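You operate a simulated robot arm through the tools that you are given. There is no shell and no other tool.

The job below is to be done with a simulated robot arm. You get a single attempt, and the scene is never put back.

TASK
Set block J-51 in the black tray and prime a patch, then put the float back and close the pot.
Fine: load the small float in the small primer pot; the other block stays bare. Set down upright: small float. A coat counts when it lies all over at full strength: go over it till it gets no stronger.

It is judged by the outcome, as a careful person would: the job done as asked, and still so three seconds after it is handed in. It fails if anything else is knocked over, pushed out of place, dropped, spilled or broken.

THE ROBOT
A 6-joint arm with a two-finger parallel gripper, fixed in place. Base frame: the origin is at the foot of the arm, x ahead of it, y to its left, z up. Readings come in m, rad, newtons and seconds.
With the tool pointing down near the work surface it reaches from about 0.34 to 0.76 m from the base axis. Its first joint turns from -1.152 to 1.152 rad. Payload 2.45 kg.
Tool frame: the origin (TCP) lies between the finger pads and is the grasp point; the fingertips stand 0.024 m ahead of it; z points along the fingers, y is the line along which they close. Largest opening 0.068 m; finger width 0.017, thickness 0.01; the body of the gripper, 0.04 by 0.07 m, starts 0.041 m behind the TCP.
Orientation is that of the tool frame in the base frame, as a unit quaternion [w, x, y, z]. With the fingers straight down and closing along the base's y, the tool's x points along the base's -x, its y along +y and its z along -z.

THE INTERFACE
- The arm moves only by the tool arm_command. Its argument "plan" is a list of rows, each a list of 7 numbers: the closure in counts, from 0 (fully open) to 255 (shut), then the shift along the tool's x, y, z in m, then the turn, a rotation vector about the tool's x, y, z in rad. In form: [[fingers, dx, dy, dz, ax, ay, az], ...]. A call has 1 to 20 rows; each row shifts and turns the commanded pose from where the row before left it, along the tool's axes as they then stand. A row lasts 0.2 s, in which the tool goes at most 0.05 m and 0.15 rad; a call with a longer step from one row to the next is refused whole, and so is a gripper value outside its range. Where a pose cannot be reached the arm comes as near as it can. A force on the tool above 90 N (or 10 N above the force at the start of the call, whichever is more), or a blocked arm, ends the call early, and 0.2 s more pass. Each finger travels about 0.108 m/s and halts on what it meets, pressing with about 28 N; the grip force reading is that of the motor and also rises with nothing between the fingers. The clock runs only during rows and for 0.2 s after the last one: add rows that do not move to give the fingers time. The reply holds the time, the measured pose of the TCP, the force on the tool along the base axes, the opening and the grip force, in the units named above and with some noise, with the torque about the TCP (base axes, N m) and any sound that the robot's microphone picked up, and new pictures: "show" is both (left out), scene, wrist or none.
- Cameras (640 x 400 px; columns grow to the right, rows downward): "scene" is fixed at [0.1628, 0.4316, 1.4453]; the picture's right is [-0.67, -0.75, 0.00], its down [-0.50, 0.45, -0.74] and it looks along [0.55, -0.49, -0.68] (base axes); focal length 329 px, centre (320, 200). "wrist" rides on the gripper at [0.084, 0.011, -0.075] in the tool frame; the picture's right is [-0.13, 0.99, 0.00], its down [-0.60, -0.08, -0.79] and it looks along [-0.79, -0.10, 0.61] (tool axes); focal length 251 px, centre (320, 200). There is no depth. A picture from a camera that has moved, and an enlarged one, comes with that camera's place and axes in the base frame and with its lens. The place of the scene camera against the robot may be out by one fixed shift of up to 0.018 m in any direction.
- zoom(camera, box): a new picture of the part [left, top, right, bottom] of that camera's present view, enlarged. It takes no simulated time.
- finish_job(): hands the job in; it is judged then, once.

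Nothing tells you positions but the pictures and the camera data. Unless the task says otherwise, let go and move clear before handing in.

The tools are called after "Request:" as a command line: name --pt "numbers of a row" for each row, then --argument value for the rest, lists and objects as JSON in quotes. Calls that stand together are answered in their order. arm_command: Moves the arm, as the interface text tells. Its arguments: {"type":"object","properties":{"plan":{"type":"array","items":{"type":"array","items":{"type":"number"}}},"show":{"type":"string","enum":["both","scene","wrist","none"]}},"required":["plan"]} The other tools are called the same way: zoom (camera, box) takes an enlarged picture of a part of a camera's view; finish_job () hands the job in.

At the start:

```text
t: 0.0
position: [0.453, 0.1109, 1.168]
tool_rot: [0.0, -0.001, 1.0, 0.0]
force: [0.6, 0.1, -0.5]
moment: [-0.02, -0.01, -0.05]
finger_gap: 0.068
finger_force: 0.0
```

scene: 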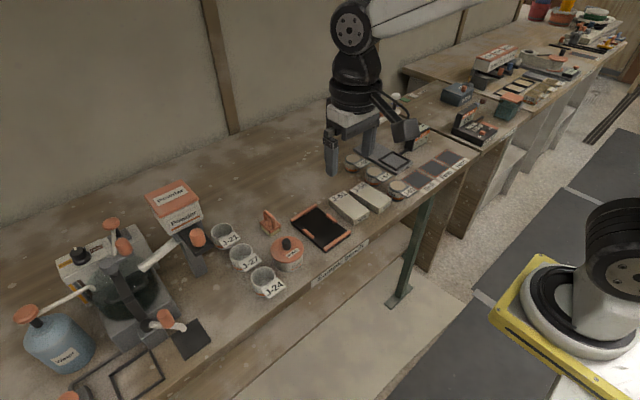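
wrist: 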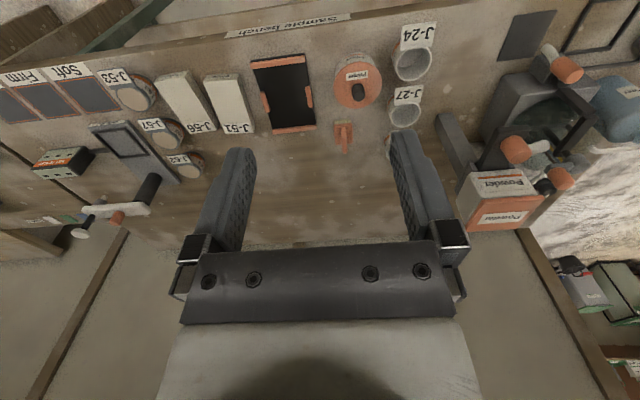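

I see a bench with a black tray, two blocks (J-51, J-56), a small lidded primer pot and a small float, among other things. First I'll enlarge the pictures to locate them.

Request:
zoom --camera "scene" --box '[200, 160, 420, 300]'

Request:
zoom --camera "wrist" --box '[140, 20, 460, 220]'

Request:
zoom --camera "scene" --box '[0, 160, 240, 400]'

Request:
zoom --camera "scene" --box '[310, 80, 550, 230]'

```text
2.86 times, centred on (310, 230) of scene
camera zoom: at [0.1628, 0.4316, 1.4453], right [-0.67, -0.75, 0.0], down [-0.5, 0.45, -0.74], along [0.55, -0.49, -0.68], focal length 939 px, centre (349, 114)
```

zoom: 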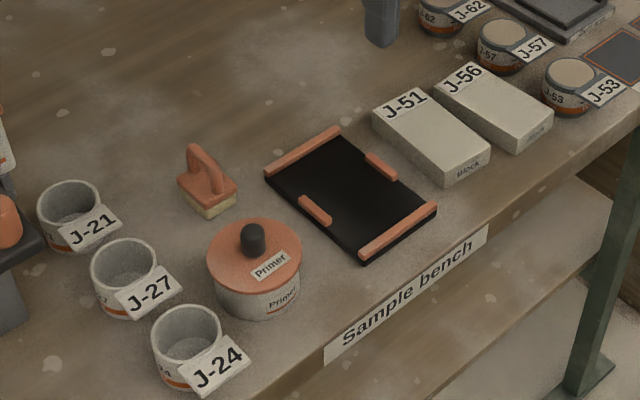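

```text
2.00 times, centred on (300, 120) of wrist
camera zoom: at [0.3688, 0.1201, 1.2432], right [0.13, 0.99, 0.0], down [0.6, -0.08, 0.79], along [0.79, -0.1, -0.61], focal length 503 px, centre (360, 360)
```

zoom: 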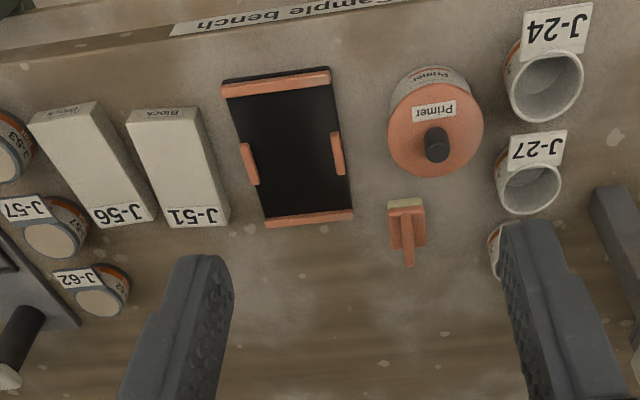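

```text
1.67 times, centred on (120, 280) of scene
camera zoom: at [0.1628, 0.4316, 1.4453], right [-0.67, -0.75, 0.0], down [-0.5, 0.45, -0.74], along [0.55, -0.49, -0.68], focal length 548 px, centre (653, 67)
```

zoom: 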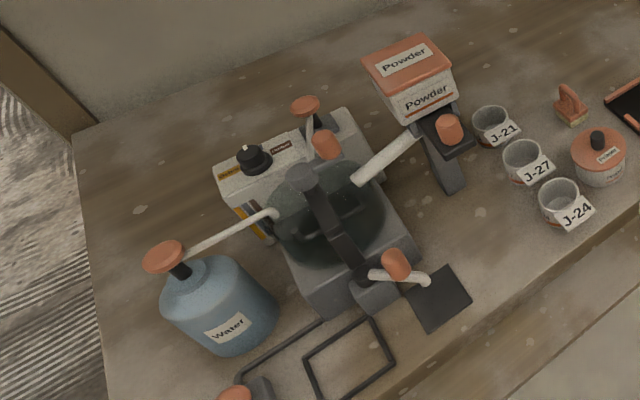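

```text
2.67 times, centred on (430, 155) of scene
camera zoom: at [0.1628, 0.4316, 1.4453], right [-0.67, -0.75, 0.0], down [-0.5, 0.45, -0.74], along [0.55, -0.49, -0.68], focal length 876 px, centre (27, 320)
```

zoom: 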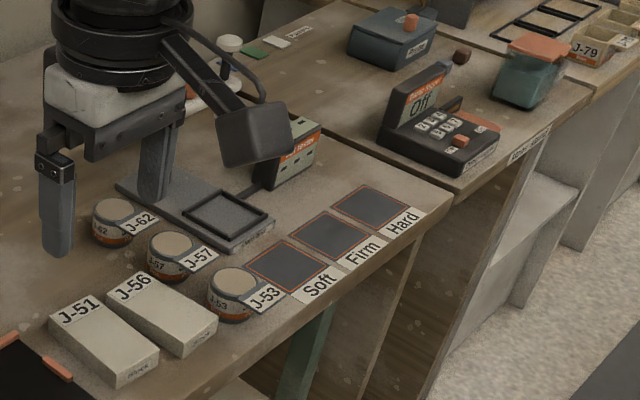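

The bench top seems to be near z≈0.78, with the tray around (0.62, 0.02). I'll look closer at the tray, float and pot and at the far bench before moving.

Request:
zoom --camera "scene" --box '[250, 190, 360, 300]'

Request:
zoom --camera "scene" --box '[430, 0, 640, 130]'

Request:
zoom --camera "wrist" --box '[230, 30, 390, 160]'

Request:
zoom --camera "wrist" --box '[0, 60, 240, 240]'

```text
3.64 times, centred on (305, 245) of scene
camera zoom: at [0.1628, 0.4316, 1.4453], right [-0.67, -0.75, 0.0], down [-0.5, 0.45, -0.74], along [0.55, -0.49, -0.68], focal length 1195 px, centre (374, 36)
```

zoom: 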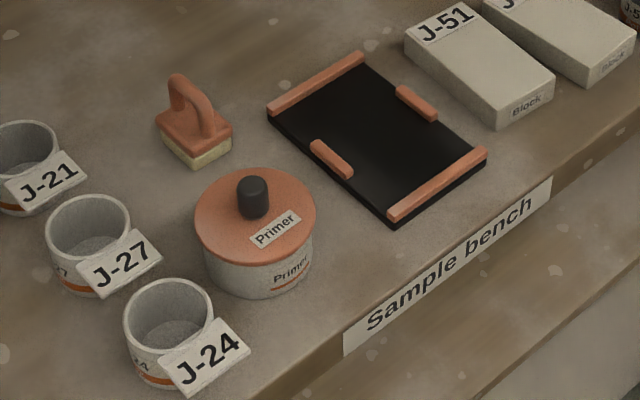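

```text
3.05 times, centred on (535, 65) of scene
camera zoom: at [0.1628, 0.4316, 1.4453], right [-0.67, -0.75, 0.0], down [-0.5, 0.45, -0.74], along [0.55, -0.49, -0.68], focal length 1001 px, centre (-335, 611)
```

zoom: 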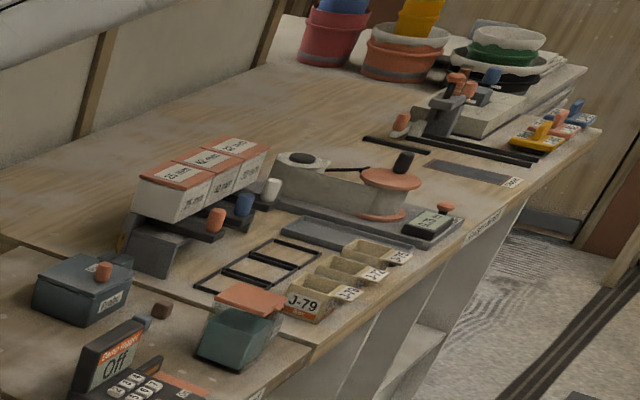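

```text
3.08 times, centred on (310, 95) of wrist
camera zoom: at [0.3688, 0.1201, 1.2432], right [0.13, 0.99, 0.0], down [0.6, -0.08, 0.79], along [0.79, -0.1, -0.61], focal length 774 px, centre (351, 523)
```

zoom: 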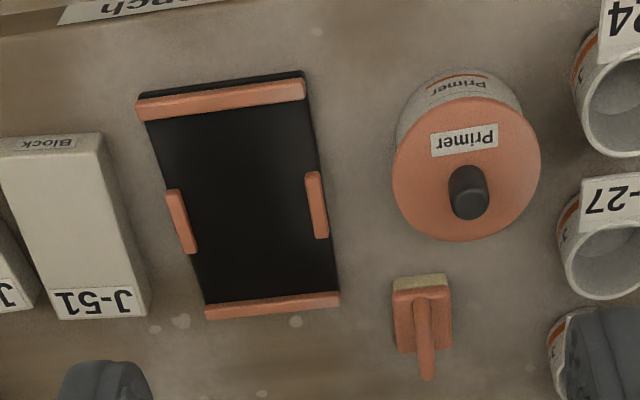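

```text
2.22 times, centred on (120, 150) of wrist
camera zoom: at [0.3688, 0.1201, 1.2432], right [0.13, 0.99, 0.0], down [0.6, -0.08, 0.79], along [0.79, -0.1, -0.61], focal length 559 px, centre (764, 311)
```

zoom: 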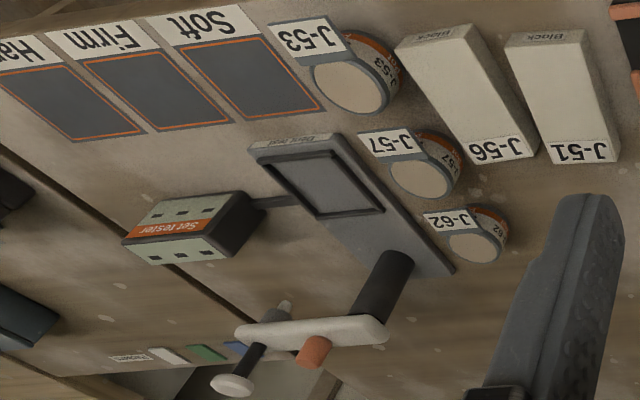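

Front edge of the bench is nearest the robot, with objects farther along +x. I'll lower the tool over the middle of the bench to get a second view for triangulation.

Request:
arm_command --pt "0 -0.0094 -0.016 0.0336 0 0 0" --pt "0 -0.0094 -0.016 0.0336 0 0 0" --pt "0 -0.0094 -0.016 0.0336 0 0 0" --pt "0 -0.0094 -0.016 0.0336 0 0 0" --pt "0 -0.0094 -0.016 0.0336 0 0 0" --pt "0 0 0 0 0 0 0"

```text
t: 1.4
position: [0.4997, 0.0304, 1.0]
tool_rot: [0.0, -0.001, 1.0, 0.0]
force: [0.3, 0.3, -0.2]
moment: [0.04, -0.01, 0.01]
finger_gap: 0.068
finger_force: 0.0
camera wrist: at [0.416, 0.0394, 1.0754], right [0.13, 0.99, 0.0], down [0.6, -0.08, 0.79], along [0.79, -0.1, -0.61], focal length 251 px, centre (320, 200)
```

scene: 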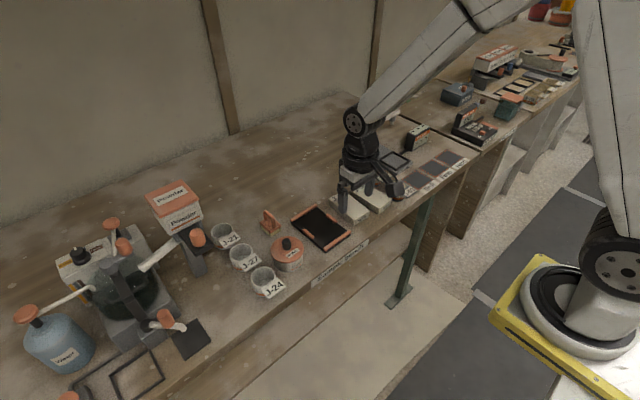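
wrist: 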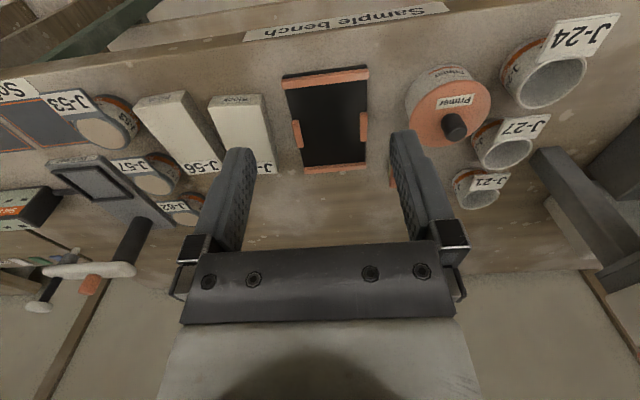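

The tray is centered in the wrist view now. I'll zoom for exact pixels.

Request:
zoom --camera "wrist" --box '[130, 50, 390, 210]'

Request:
zoom --camera "wrist" --box '[370, 40, 530, 200]'

```text
2.46 times, centred on (260, 130) of wrist
camera zoom: at [0.416, 0.0394, 1.0754], right [0.13, 0.99, 0.0], down [0.6, -0.08, 0.79], along [0.79, -0.1, -0.61], focal length 619 px, centre (468, 372)
```

zoom: 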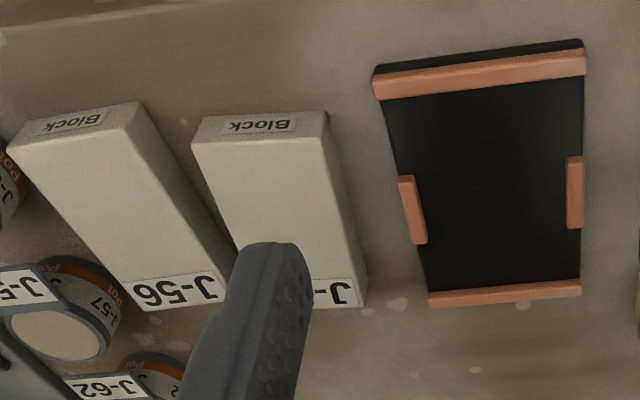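

```text
2.50 times, centred on (450, 120) of wrist
camera zoom: at [0.416, 0.0394, 1.0754], right [0.13, 0.99, 0.0], down [0.6, -0.08, 0.79], along [0.79, -0.1, -0.61], focal length 629 px, centre (-5, 400)
```

zoom: 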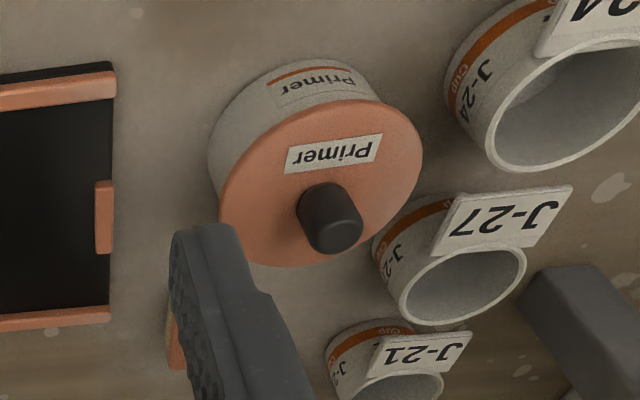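

The tray is axis-aligned (x≈0.542–0.683, y≈−0.018–0.072) and block J‑51 is just right of it at about (0.61, −0.075). I'll shift over the block and tilt the tool so the wrist camera looks more nearly straight down for precise measurement.

Request:
arm_command --pt "0 -0.015 -0.0333 0.01 0 0 0" --pt "0 -0.015 -0.0333 0.01 0 0 0" --pt "0 -0.015 -0.0333 0.01 0 0 0" --pt "0 0 0 0 0 0.15 0" --pt "0 0 0 0 0 0.15 0" --pt "0 0 0 0 0 0.15 0" --pt "0 0 0 0 0 0.15 0" --pt "0 0 0 0 0 0 0"

```text
t: 3.2
position: [0.5462, -0.0697, 0.9706]
tool_rot: [-0.296, -0.001, 0.955, -0.001]
force: [0.5, -0.4, -0.4]
moment: [-0.01, 0.0, -0.03]
finger_gap: 0.0681
finger_force: 0.0
camera wrist: at [0.519, -0.0598, 1.0797], right [0.11, 0.99, -0.07], down [0.95, -0.08, 0.31], along [0.31, -0.1, -0.95], focal length 251 px, centre (320, 200)
```

scene: 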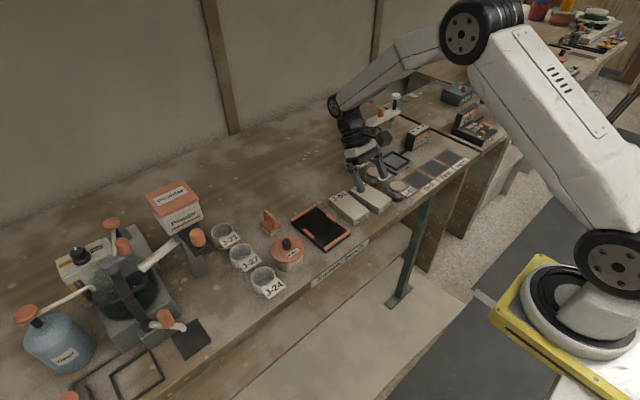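
wrist: 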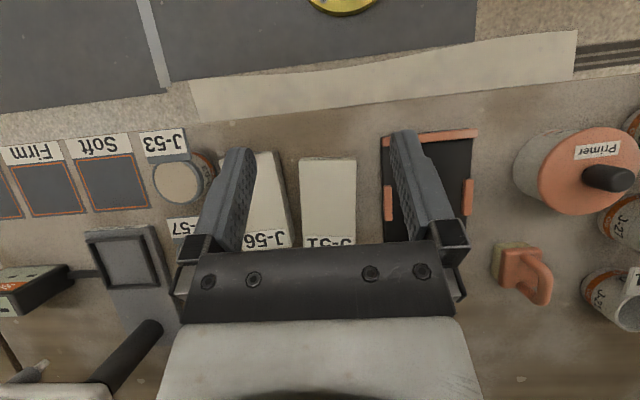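

I'll move back slightly so the block sits in the unobstructed part of the view, then zoom.

Request:
arm_command --pt "0 0.0248 0 0.017 0 0 0" --pt "0 0.0248 0 0.017 0 0 0" --pt "0 0 0 0 0 0 0" --show "wrist"

Request:
zoom --camera "wrist" --box '[230, 80, 390, 240]'

Request:
zoom --camera "wrist" --box '[370, 80, 610, 240]'

```text
t: 4.0
position: [0.4864, -0.0708, 0.9689]
tool_rot: [-0.294, -0.002, 0.956, -0.001]
force: [0.1, -0.4, -0.3]
moment: [-0.04, -0.02, -0.01]
finger_gap: 0.0679
finger_force: 0.0
camera wrist: at [0.4591, -0.0606, 1.0781], right [0.11, 0.99, -0.07], down [0.95, -0.08, 0.31], along [0.31, -0.1, -0.95], focal length 251 px, centre (320, 200)
```

wrist: 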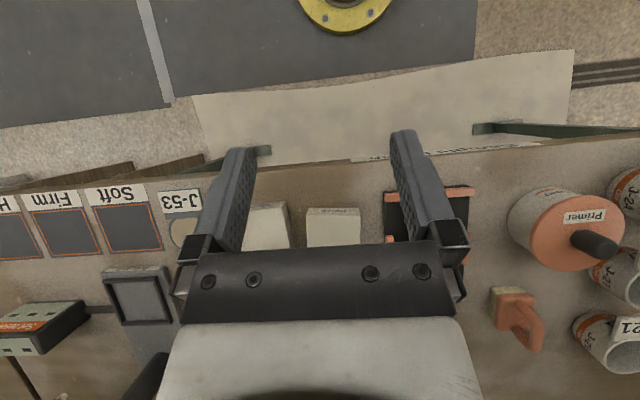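

```text
2.50 times, centred on (310, 160) of wrist
camera zoom: at [0.4591, -0.0606, 1.0781], right [0.11, 0.99, -0.07], down [0.95, -0.08, 0.31], along [0.31, -0.1, -0.95], focal length 629 px, centre (345, 300)
```

zoom: 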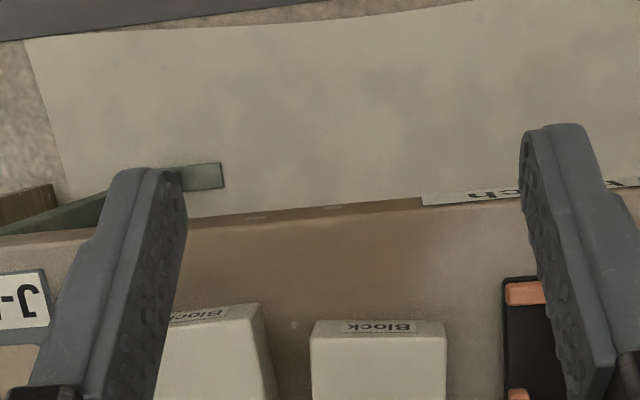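

```text
2.50 times, centred on (490, 160) of wrist
camera zoom: at [0.4591, -0.0606, 1.0781], right [0.11, 0.99, -0.07], down [0.95, -0.08, 0.31], along [0.31, -0.1, -0.95], focal length 629 px, centre (-105, 300)
```

zoom: 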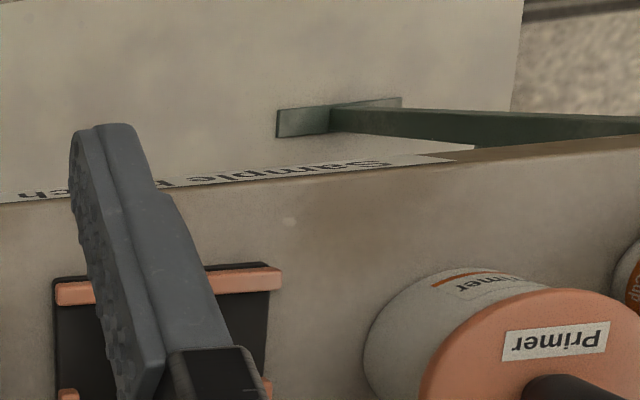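

I moved the wrong way for the view; I'll move forward so the block fills the clear area between the fingers.

Request:
arm_command --pt "0 -0.0275 0 -0.0188 0 0 0" --pt "0 -0.0275 0 -0.0188 0 0 0" --pt "0 -0.0275 0 -0.0188 0 0 0" --pt "0 -0.0138 0 -0.0094 0 0 0" --pt "0 0 0 0 0 0 0" --show "wrist"

Request:
zoom --camera "wrist" --box '[240, 60, 400, 260]'

Request:
zoom --camera "wrist" --box '[370, 60, 640, 240]'

```text
t: 5.2
position: [0.6031, -0.0694, 0.97]
tool_rot: [-0.295, -0.001, 0.955, 0.0]
force: [0.3, 0.4, 0.2]
moment: [-0.03, -0.01, 0.0]
finger_gap: 0.0679
finger_force: 0.0
camera wrist: at [0.5747, -0.0605, 1.0791], right [0.11, 0.99, -0.07], down [0.95, -0.08, 0.31], along [0.31, -0.1, -0.95], focal length 251 px, centre (320, 200)
```

wrist: 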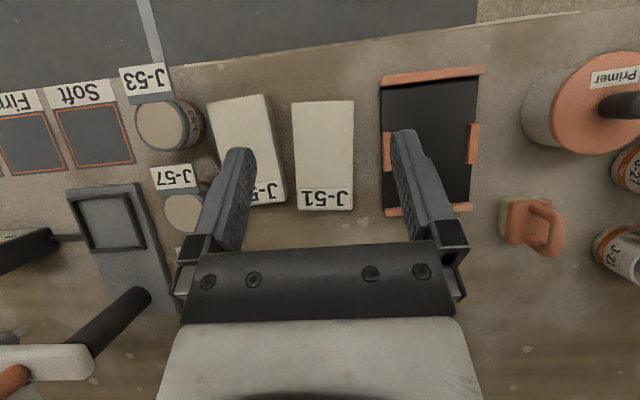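

```text
2.00 times, centred on (320, 160) of wrist
camera zoom: at [0.5747, -0.0605, 1.0791], right [0.11, 0.99, -0.07], down [0.95, -0.08, 0.31], along [0.31, -0.1, -0.95], focal length 503 px, centre (320, 280)
```

zoom: 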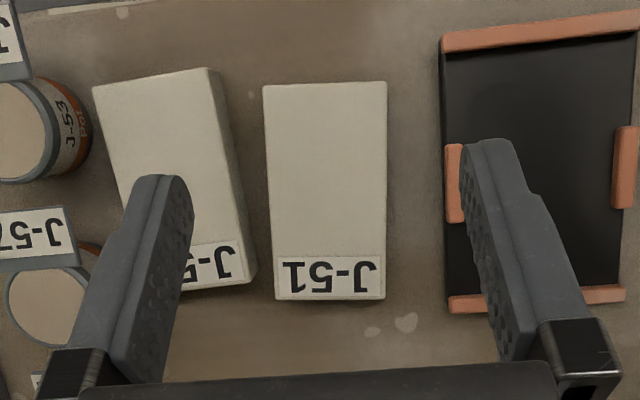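

```text
2.22 times, centred on (505, 150) of wrist
camera zoom: at [0.5747, -0.0605, 1.0791], right [0.11, 0.99, -0.07], down [0.95, -0.08, 0.31], along [0.31, -0.1, -0.95], focal length 559 px, centre (-91, 311)
```

zoom: 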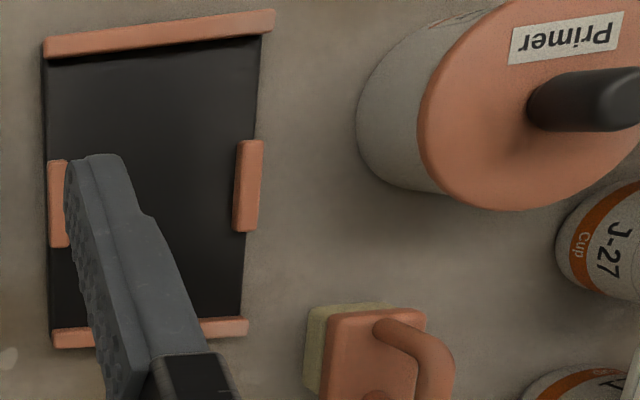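

Bench top is about z=0.799, block J‑51 is ~0.108×0.058×0.025 m centred near (0.614, −0.080), turned about −4.5°. I'll go back to vertical above it, yaw to align, and check from close by.

Request:
arm_command --pt "0 0 0 0 0 -0.15 0" --pt "0 0 0 0 0 -0.15 0" --pt "0 0 0 0 0 -0.15 0" --pt "0 0 0 0 0 -0.15 0" --pt "0 -0.0106 -0.0104 0.03 0 0 0" --pt "0 0 0 0.03 0 0 0.079" --pt "0 0 0 0.01 0 0 0" --pt "0 0 0 0 0 0 0"

Request:
zoom --camera "wrist" --box '[200, 0, 440, 180]'

```text
t: 7.0
position: [0.6116, -0.0782, 0.8991]
tool_rot: [0.001, 0.039, 0.999, 0.0]
force: [-0.4, 0.8, 1.2]
moment: [-0.01, 0.0, 0.0]
finger_gap: 0.068
finger_force: 0.1
camera wrist: at [0.528, -0.0625, 0.9746], right [0.21, 0.98, 0.0], down [0.59, -0.13, 0.79], along [0.78, -0.16, -0.61], focal length 251 px, centre (320, 200)
```

scene: 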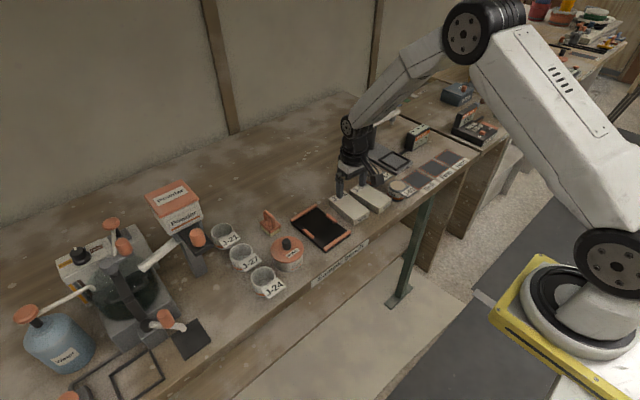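
wrist: 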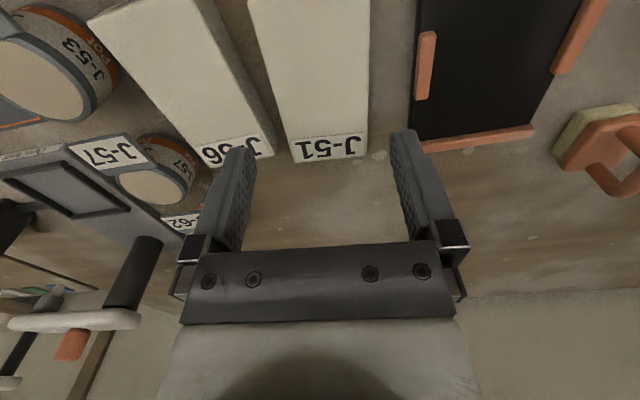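

```text
2.22 times, centred on (320, 90) of wrist
camera zoom: at [0.528, -0.0625, 0.9746], right [0.21, 0.98, 0.0], down [0.59, -0.13, 0.79], along [0.78, -0.16, -0.61], focal length 559 px, centre (320, 444)
```

zoom: 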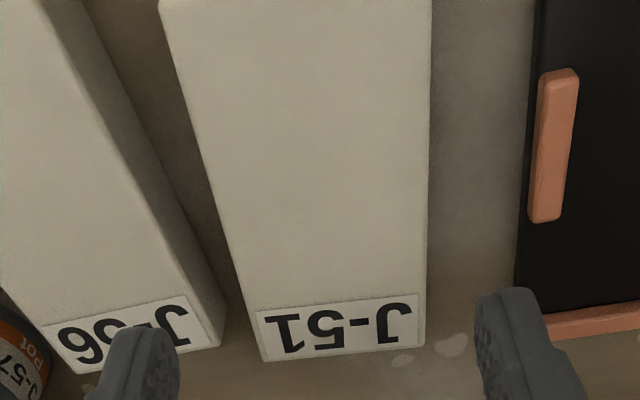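

Alignment looks good with the block between the fingers; I'll make a 3 mm correction, descend to a shallow grip (fingertips ~12 mm above the bench) and close.

Request:
arm_command --pt "0 -0.0031 -0.0012 0.0 0 0 0" --pt "0 0 0 0.0212 0 0 0" --pt "0 0 0 0.0212 0 0 0" --pt "0 0 0 0.0212 0 0 0" --pt "0 0 0 0 0 0 0" --pt "255 0 0 0 0 0 0" --pt "255 0 0 0 0 0 0" --pt "255 0 0 0 0 0 0"

Request:
zoom --camera "wrist" --box '[200, 0, 440, 180]'

```text
t: 8.8
position: [0.6177, -0.0817, 0.837]
tool_rot: [0.001, 0.04, 0.999, 0.0]
force: [0.4, -0.3, 0.2]
moment: [0.01, -0.05, 0.02]
finger_gap: 0.0591
finger_force: 27.8
camera wrist: at [0.5326, -0.0648, 0.9114], right [0.21, 0.98, 0.0], down [0.6, -0.13, 0.79], along [0.78, -0.16, -0.61], focal length 251 px, centre (320, 200)
```

scene: 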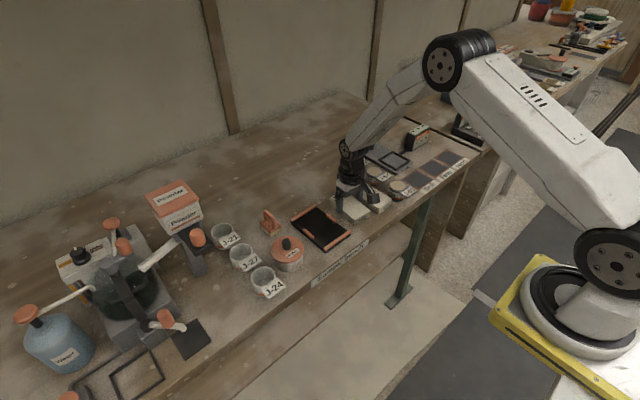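
wrist: 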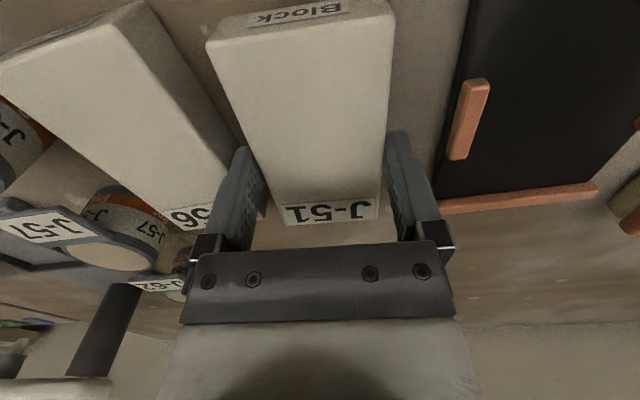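

```text
2.22 times, centred on (320, 90) of wrist
camera zoom: at [0.5326, -0.0648, 0.9114], right [0.21, 0.98, 0.0], down [0.6, -0.13, 0.79], along [0.78, -0.16, -0.61], focal length 559 px, centre (320, 444)
```

zoom: 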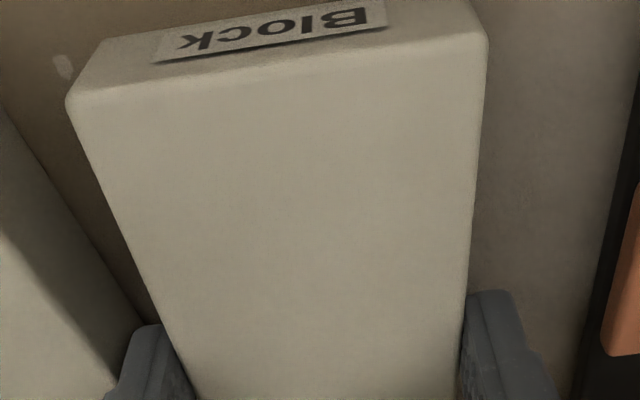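

Block is gripped (gap 59 mm). I'll lift it, carry it over the tray at safe height, and square it to the tray.

Request:
arm_command --pt "255 0 0 -0.01 0 0 0" --pt "255 0 0 -0.02 0 0 0" --pt "255 0 0 -0.03 0 0 0" --pt "255 0 0 0 0 0 0"

```text
t: 9.8
position: [0.6173, -0.0811, 0.8968]
tool_rot: [0.001, 0.039, 0.999, 0.001]
force: [-0.2, 0.3, -2.2]
moment: [0.02, -0.01, 0.01]
finger_gap: 0.0595
finger_force: 27.9
camera wrist: at [0.5337, -0.0642, 0.9723], right [0.21, 0.98, 0.0], down [0.6, -0.13, 0.79], along [0.78, -0.16, -0.61], focal length 251 px, centre (320, 200)
```

scene: 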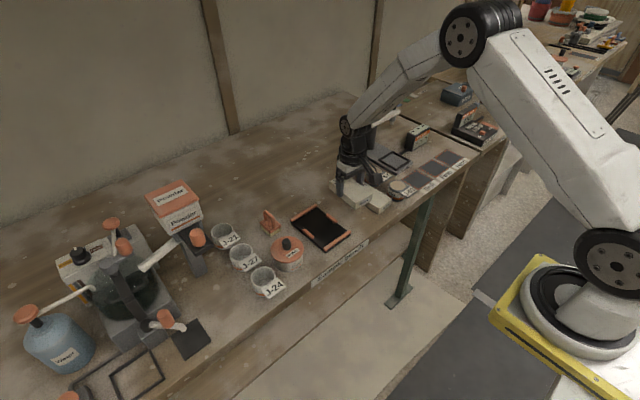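
wrist: 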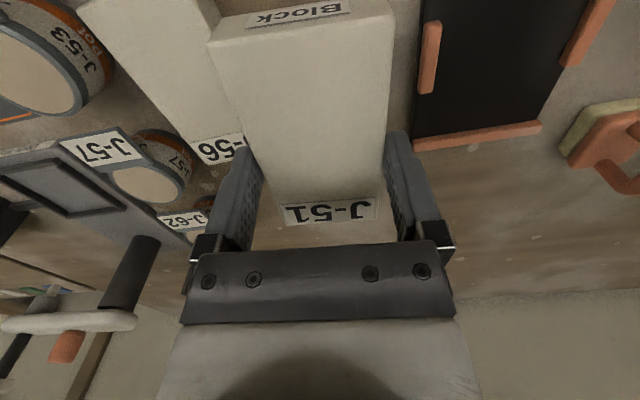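

Block is held and lifted (about 0.22 kg). Next: square it and carry it +y over the tray, then inspect the fit before lowering.

Request:
arm_command --pt "255 0 0 0 0 0 -0.079" --pt "255 0 0.027 0 0 0 0" --pt "255 0.0005 0.027 0 0 0 0" --pt "255 0 0.027 0 0 0 0" --pt "255 0 0.027 0 0 0 0" --pt "255 0 0 0 0 0 0" --pt "255 0 0 0 0 0 0"

Request:
zoom --camera "wrist" --box '[180, 0, 460, 230]'

Request:
zoom --camera "scene" --box '[260, 150, 400, 270]'

```text
t: 11.4
position: [0.6172, 0.0287, 0.8974]
tool_rot: [0.001, -0.001, 1.0, 0.0]
force: [0.0, 0.0, -1.0]
moment: [0.0, -0.03, -0.04]
finger_gap: 0.0595
finger_force: 28.1
camera wrist: at [0.5325, 0.0384, 0.9713], right [0.13, 0.99, 0.0], down [0.6, -0.08, 0.79], along [0.79, -0.1, -0.61], focal length 251 px, centre (320, 200)
```

scene: 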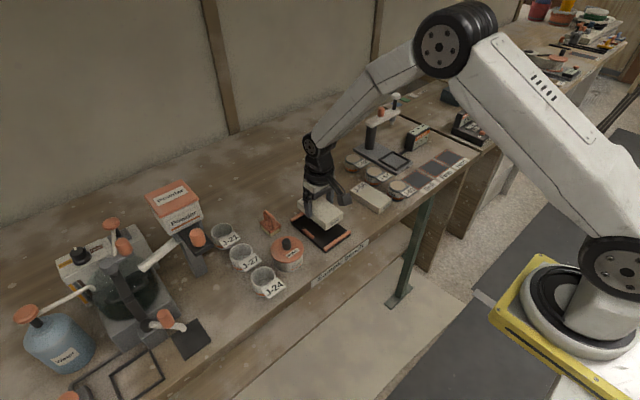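
wrist: 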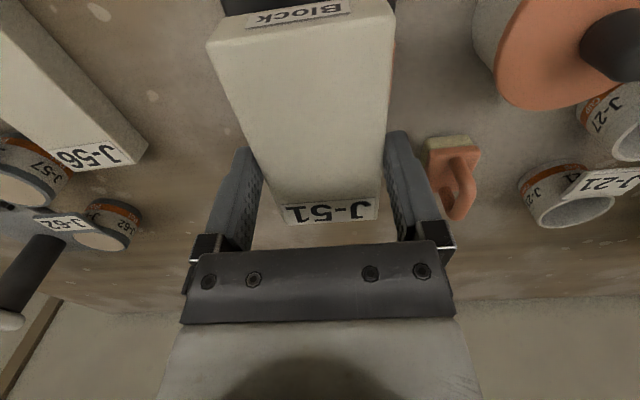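

```text
1.74 times, centred on (320, 115) of wrist
camera zoom: at [0.5325, 0.0384, 0.9713], right [0.13, 0.99, 0.0], down [0.6, -0.08, 0.79], along [0.79, -0.1, -0.61], focal length 437 px, centre (320, 348)
```

zoom: 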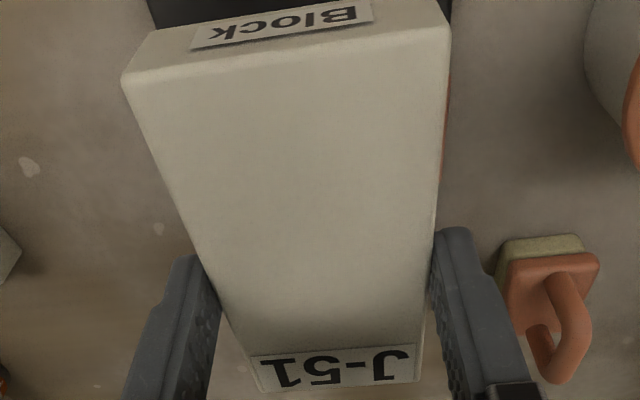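

```text
3.33 times, centred on (330, 210) of scene
camera zoom: at [0.1628, 0.4316, 1.4453], right [-0.67, -0.75, 0.0], down [-0.5, 0.45, -0.74], along [0.55, -0.49, -0.68], focal length 1095 px, centre (287, 167)
```

zoom: 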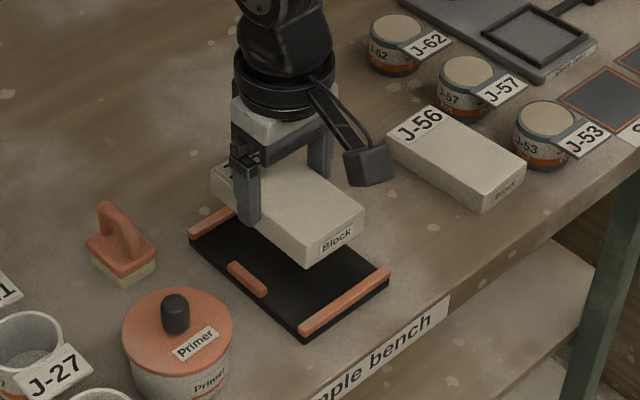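

I'll zoom tighter on the tray and block in the scene view to judge the relative placement.

Request:
zoom --camera "scene" --box '[285, 180, 365, 260]'

```text
5.00 times, centred on (325, 220) of scene
camera zoom: at [0.1628, 0.4316, 1.4453], right [-0.67, -0.75, 0.0], down [-0.5, 0.45, -0.74], along [0.55, -0.49, -0.68], focal length 1643 px, centre (295, 100)
```

zoom: 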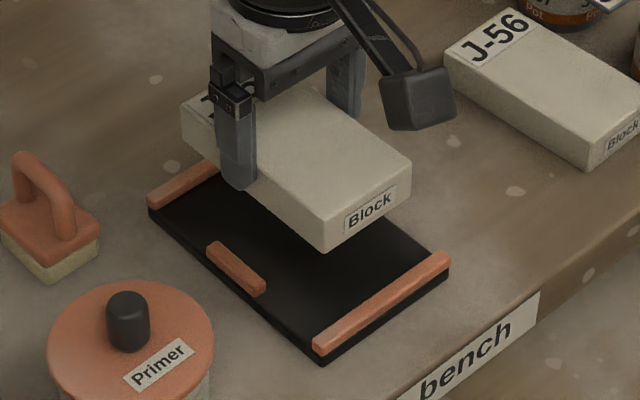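

Finger-relative measurement puts the block centre at about (0.615, 0.029), matching the tray centre (≈0.614, 0.028). I'll lower to just above the bars and recheck.

Request:
arm_command --pt "255 0 0 0.018 0 0 0" --pt "255 0 0 0.018 0 0 0" --pt "255 0 0 0 0 0 0" --pt "255 0 0 0 0 0 0"

Request:
zoom --camera "scene" --box '[285, 180, 365, 260]'

Request:
zoom --camera "wrist" --box '[180, 0, 460, 230]'

```text
t: 12.4
position: [0.616, 0.0289, 0.8601]
tool_rot: [0.001, -0.001, 1.0, 0.001]
force: [-0.6, 1.0, -2.1]
moment: [-0.01, -0.02, -0.02]
finger_gap: 0.0594
finger_force: 28.1
camera wrist: at [0.5316, 0.0379, 0.9352], right [0.13, 0.99, 0.0], down [0.6, -0.08, 0.79], along [0.79, -0.1, -0.61], focal length 251 px, centre (320, 200)
```

scene: 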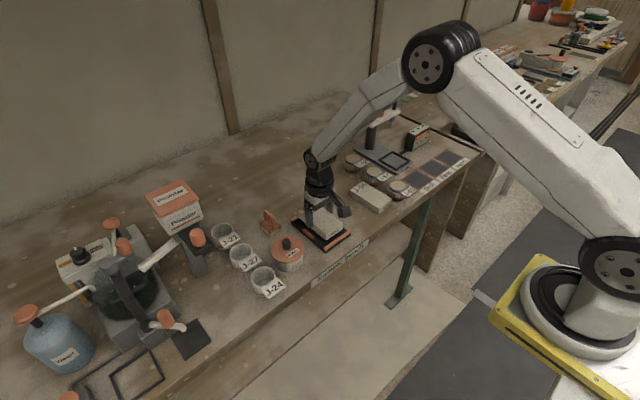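
wrist: 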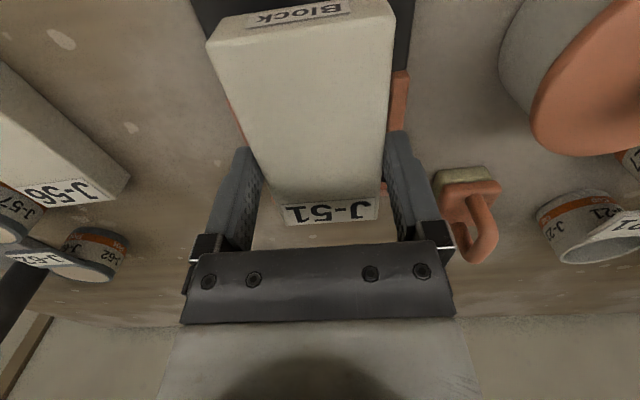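

```text
5.00 times, centred on (325, 220) of scene
camera zoom: at [0.1629, 0.4316, 1.4453], right [-0.67, -0.75, 0.0], down [-0.5, 0.45, -0.74], along [0.55, -0.49, -0.68], focal length 1643 px, centre (295, 100)
```

zoom: 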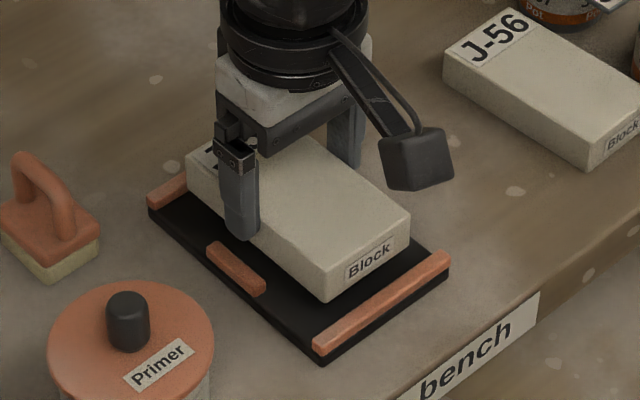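

```text
1.74 times, centred on (320, 115) of wrist
camera zoom: at [0.5316, 0.0379, 0.9352], right [0.13, 0.99, 0.0], down [0.6, -0.08, 0.79], along [0.79, -0.1, -0.61], focal length 437 px, centre (320, 348)
```

zoom: 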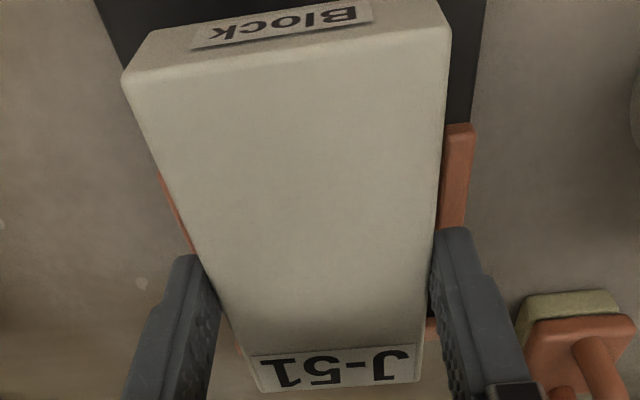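

Block clears the bars and clamps all round. I'll nudge it 2 mm toward the robot, and lower gently in small steps watching force.

Request:
arm_command --pt "255 0.002 -0.001 0.006 0 0 0" --pt "255 0 0 0.006 0 0 0" --pt "255 0 0 0 0 0 0" --pt "255 0 0 0 0 0 0" --show "none"

Request:
arm_command --pt "255 0 0 0.002 0 0 0" --pt "255 0 0 0 0 0 0" --show "none"

Request:
zoom --camera "scene" --box '[285, 180, 365, 260]'

```text
t: 13.4
position: [0.6129, 0.0269, 0.848]
tool_rot: [0.0, 0.0, 1.0, 0.0]
force: [0.7, 0.5, -2.0]
moment: [0.0, 0.02, 0.0]
finger_gap: 0.0595
finger_force: 27.8
```

```text
t: 14.0
position: [0.6134, 0.0262, 0.8467]
tool_rot: [0.001, -0.001, 1.0, 0.0]
force: [-0.7, -0.1, -0.5]
moment: [-0.02, 0.0, 0.0]
finger_gap: 0.0596
finger_force: 28.1
```

```text
5.00 times, centred on (325, 220) of scene
camera zoom: at [0.1629, 0.4316, 1.4453], right [-0.67, -0.75, 0.0], down [-0.5, 0.45, -0.74], along [0.55, -0.49, -0.68], focal length 1643 px, centre (295, 100)
```

zoom: 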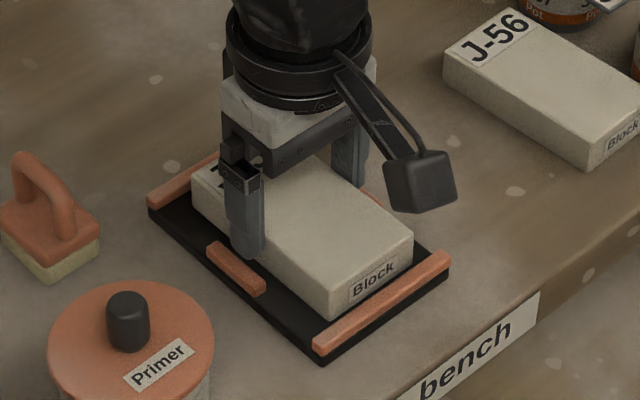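

The block is lined up inside the bars with a margin all round; continuing down in 1.5 mm steps until contact.

Request:
arm_command --pt "255 0 0 0.0015 0 0 0" --pt "255 0 0 0 0 0 0" --show "none"

Request:
arm_command --pt "255 0 0 0.0015 0 0 0" --pt "255 0 0 0 0 0 0" --show "none"

```text
t: 14.6
position: [0.6143, 0.0271, 0.8468]
tool_rot: [0.001, -0.001, 1.0, 0.001]
force: [-6.2, 1.9, 18.9]
moment: [0.02, 0.6, -0.03]
finger_gap: 0.0591
finger_force: 28.3
```

```text
t: 15.2
position: [0.6148, 0.0262, 0.8437]
tool_rot: [0.003, -0.001, 1.0, 0.0]
force: [-4.3, 3.6, 26.5]
moment: [0.11, 0.12, 0.02]
finger_gap: 0.0596
finger_force: 27.9
```

Contact at the tray floor. I'll ease off 2 mm and release, then lift straight up.

Request:
arm_command --pt "255 0 0 -0.002 0 0 0" --pt "255 0 0 0 0 0 0" --pt "120 0 0 0 0 0 0" --pt "0 0 0 0 0 0 0" --pt "0 0 0 0 0 0 0" --pt "0 0 0 -0.01 0 0 0" --pt "0 0 0 -0.03 0 0 0" --pt "0 0 0 -0.04 0 0 0" --pt "0 0 0 0 0 0 0"

Request:
zoom --camera "scene" --box '[285, 180, 365, 260]'

Request:
zoom --camera "wrist" --box '[200, 0, 440, 180]'

```text
t: 17.2
position: [0.6118, 0.0262, 0.9266]
tool_rot: [0.0, -0.001, 1.0, 0.0]
force: [0.2, -0.7, -0.9]
moment: [-0.02, -0.02, 0.0]
finger_gap: 0.0679
finger_force: 0.0
camera wrist: at [0.5276, 0.0369, 1.0016], right [0.13, 0.99, 0.0], down [0.6, -0.08, 0.79], along [0.79, -0.1, -0.61], focal length 251 px, centre (320, 200)
```

scene: 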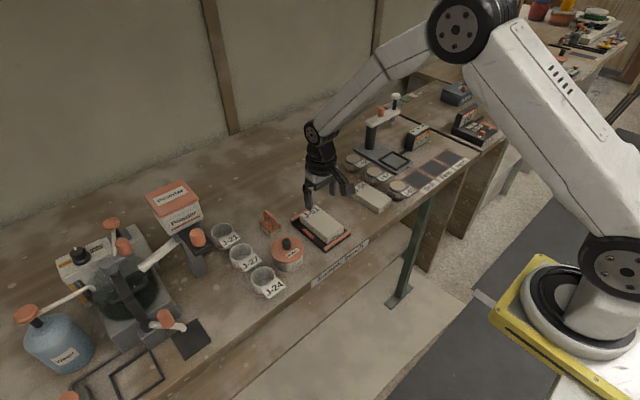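
wrist: 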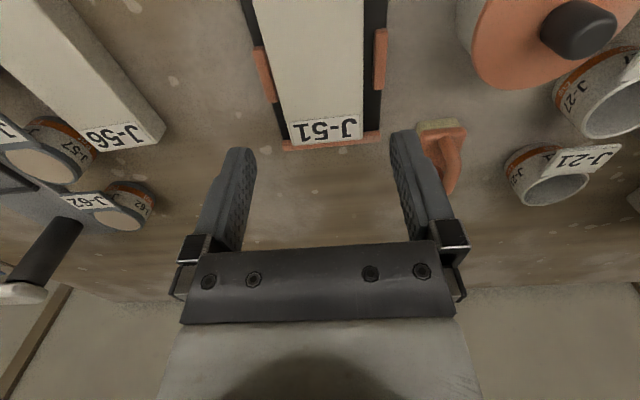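

```text
5.00 times, centred on (325, 220) of scene
camera zoom: at [0.1628, 0.4316, 1.4453], right [-0.67, -0.75, 0.0], down [-0.5, 0.45, -0.74], along [0.55, -0.49, -0.68], focal length 1643 px, centre (295, 100)
```

zoom: 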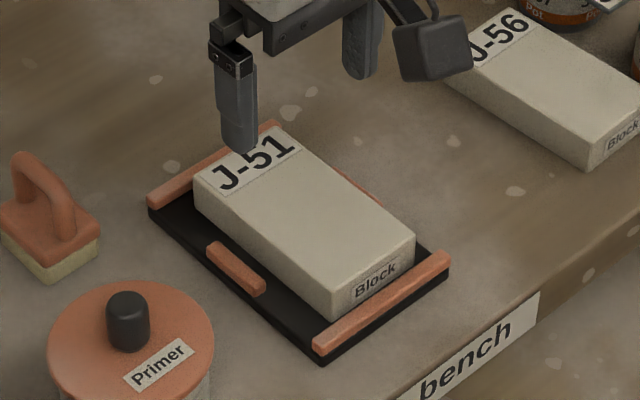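

```text
2.22 times, centred on (320, 90) of wrist
camera zoom: at [0.5276, 0.0369, 1.0016], right [0.13, 0.99, 0.0], down [0.6, -0.08, 0.79], along [0.79, -0.1, -0.61], focal length 559 px, centre (320, 444)
```

zoom: 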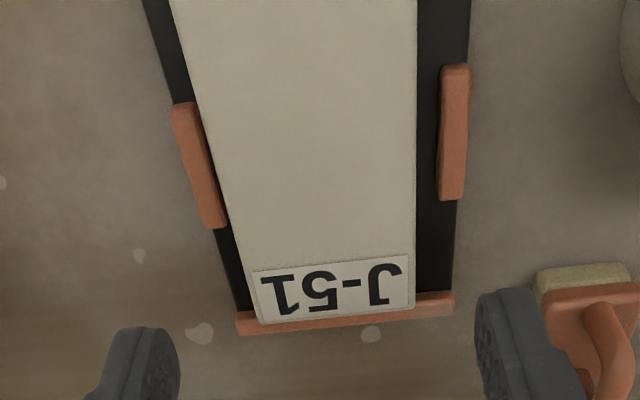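

Block J‑51 sits flat inside the tray bars and clamps. Next is the primer pot: I'll move over it to look at its lid and knob.

Request:
arm_command --pt "0 0.015 0.031 -0.006 0 0 0" --pt "0 0.015 0.031 -0.006 0 0 0" --pt "0 0.015 0.031 -0.006 0 0 0" --pt "0 0.015 0.031 -0.006 0 0 0" --pt "0 0 0 0 0 0 0" --pt "0 0 0 0 0 0 0"

Request:
zoom --camera "wrist" --box '[200, 0, 460, 200]'

```text
t: 18.6
position: [0.5518, 0.1498, 0.9488]
tool_rot: [0.001, 0.0, 1.0, 0.0]
force: [0.5, -0.4, 1.3]
moment: [-0.02, 0.03, -0.03]
finger_gap: 0.0679
finger_force: 0.0
camera wrist: at [0.4669, 0.1597, 1.0241], right [0.13, 0.99, 0.0], down [0.6, -0.08, 0.79], along [0.79, -0.1, -0.61], focal length 251 px, centre (320, 200)
```

scene: 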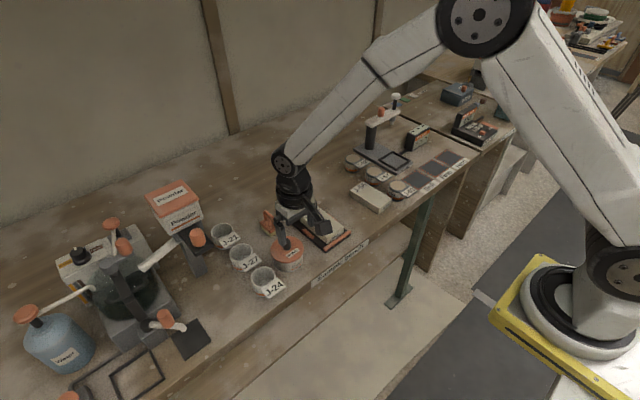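
wrist: 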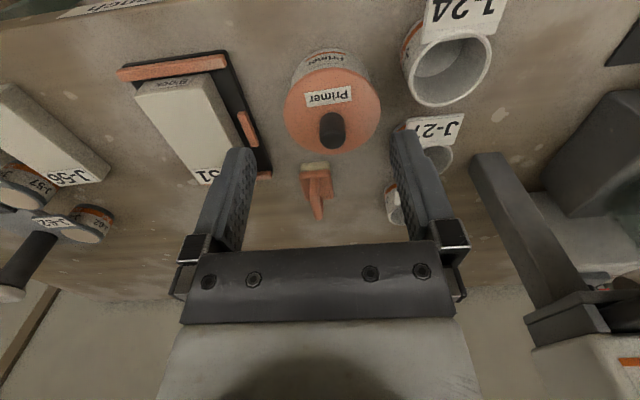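

```text
2.00 times, centred on (330, 100) of wrist
camera zoom: at [0.4669, 0.1597, 1.0241], right [0.13, 0.99, 0.0], down [0.6, -0.08, 0.79], along [0.79, -0.1, -0.61], focal length 503 px, centre (300, 400)
```

zoom: 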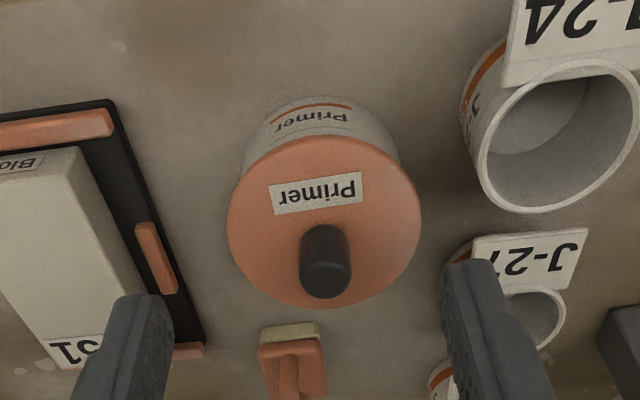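

The lid centre/knob is at about (0.590, 0.1535): lid top z≈0.843, knob top z≈0.869, knob ⌀≈20 mm, lid ⌀≈78 mm. I'll go right above the knob and check alignment.

Request:
arm_command --pt "0 -0.0193 0.0018 0.015 0 0 0" --pt "0 -0.0194 0.0019 0.029 0 0 0" --pt "0 0 0 0 0 0 0" --pt "0 0 0 0 0 0 0"

Request:
zoom --camera "wrist" --box '[200, 0, 460, 200]'

Request:
zoom --camera "scene" --box '[240, 190, 330, 280]'

```text
t: 19.6
position: [0.5915, 0.1521, 0.9057]
tool_rot: [0.001, 0.0, 1.0, 0.0]
force: [0.1, 0.3, 0.0]
moment: [-0.01, 0.02, -0.06]
finger_gap: 0.0681
finger_force: 0.1
camera wrist: at [0.5073, 0.1625, 0.9807], right [0.13, 0.99, 0.0], down [0.6, -0.08, 0.79], along [0.79, -0.1, -0.61], focal length 251 px, centre (320, 200)
```

scene: 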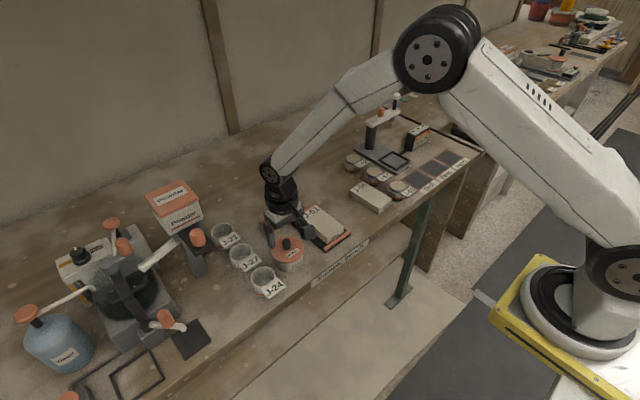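
wrist: 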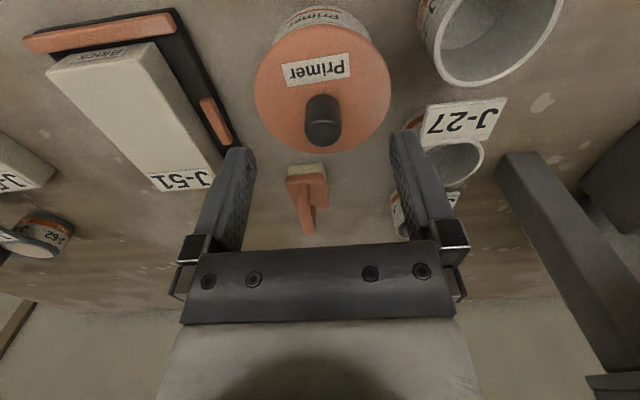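

```text
2.00 times, centred on (330, 100) of wrist
camera zoom: at [0.5073, 0.1625, 0.9807], right [0.13, 0.99, 0.0], down [0.6, -0.08, 0.79], along [0.79, -0.1, -0.61], focal length 503 px, centre (300, 400)
```

zoom: 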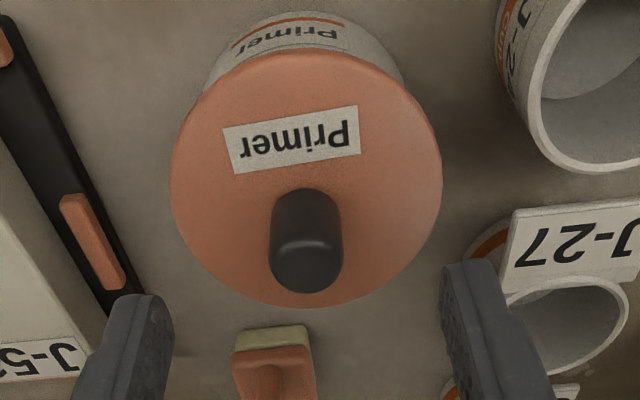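

```text
4.44 times, centred on (285, 235) of scene
camera zoom: at [0.1628, 0.4316, 1.4453], right [-0.67, -0.75, 0.0], down [-0.5, 0.45, -0.74], along [0.55, -0.49, -0.68], focal length 1460 px, centre (476, 44)
```

zoom: 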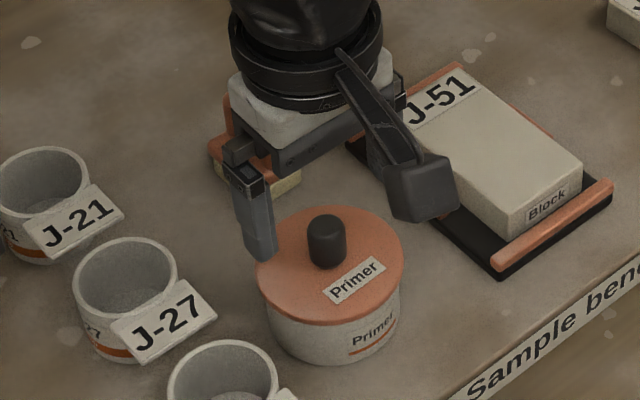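

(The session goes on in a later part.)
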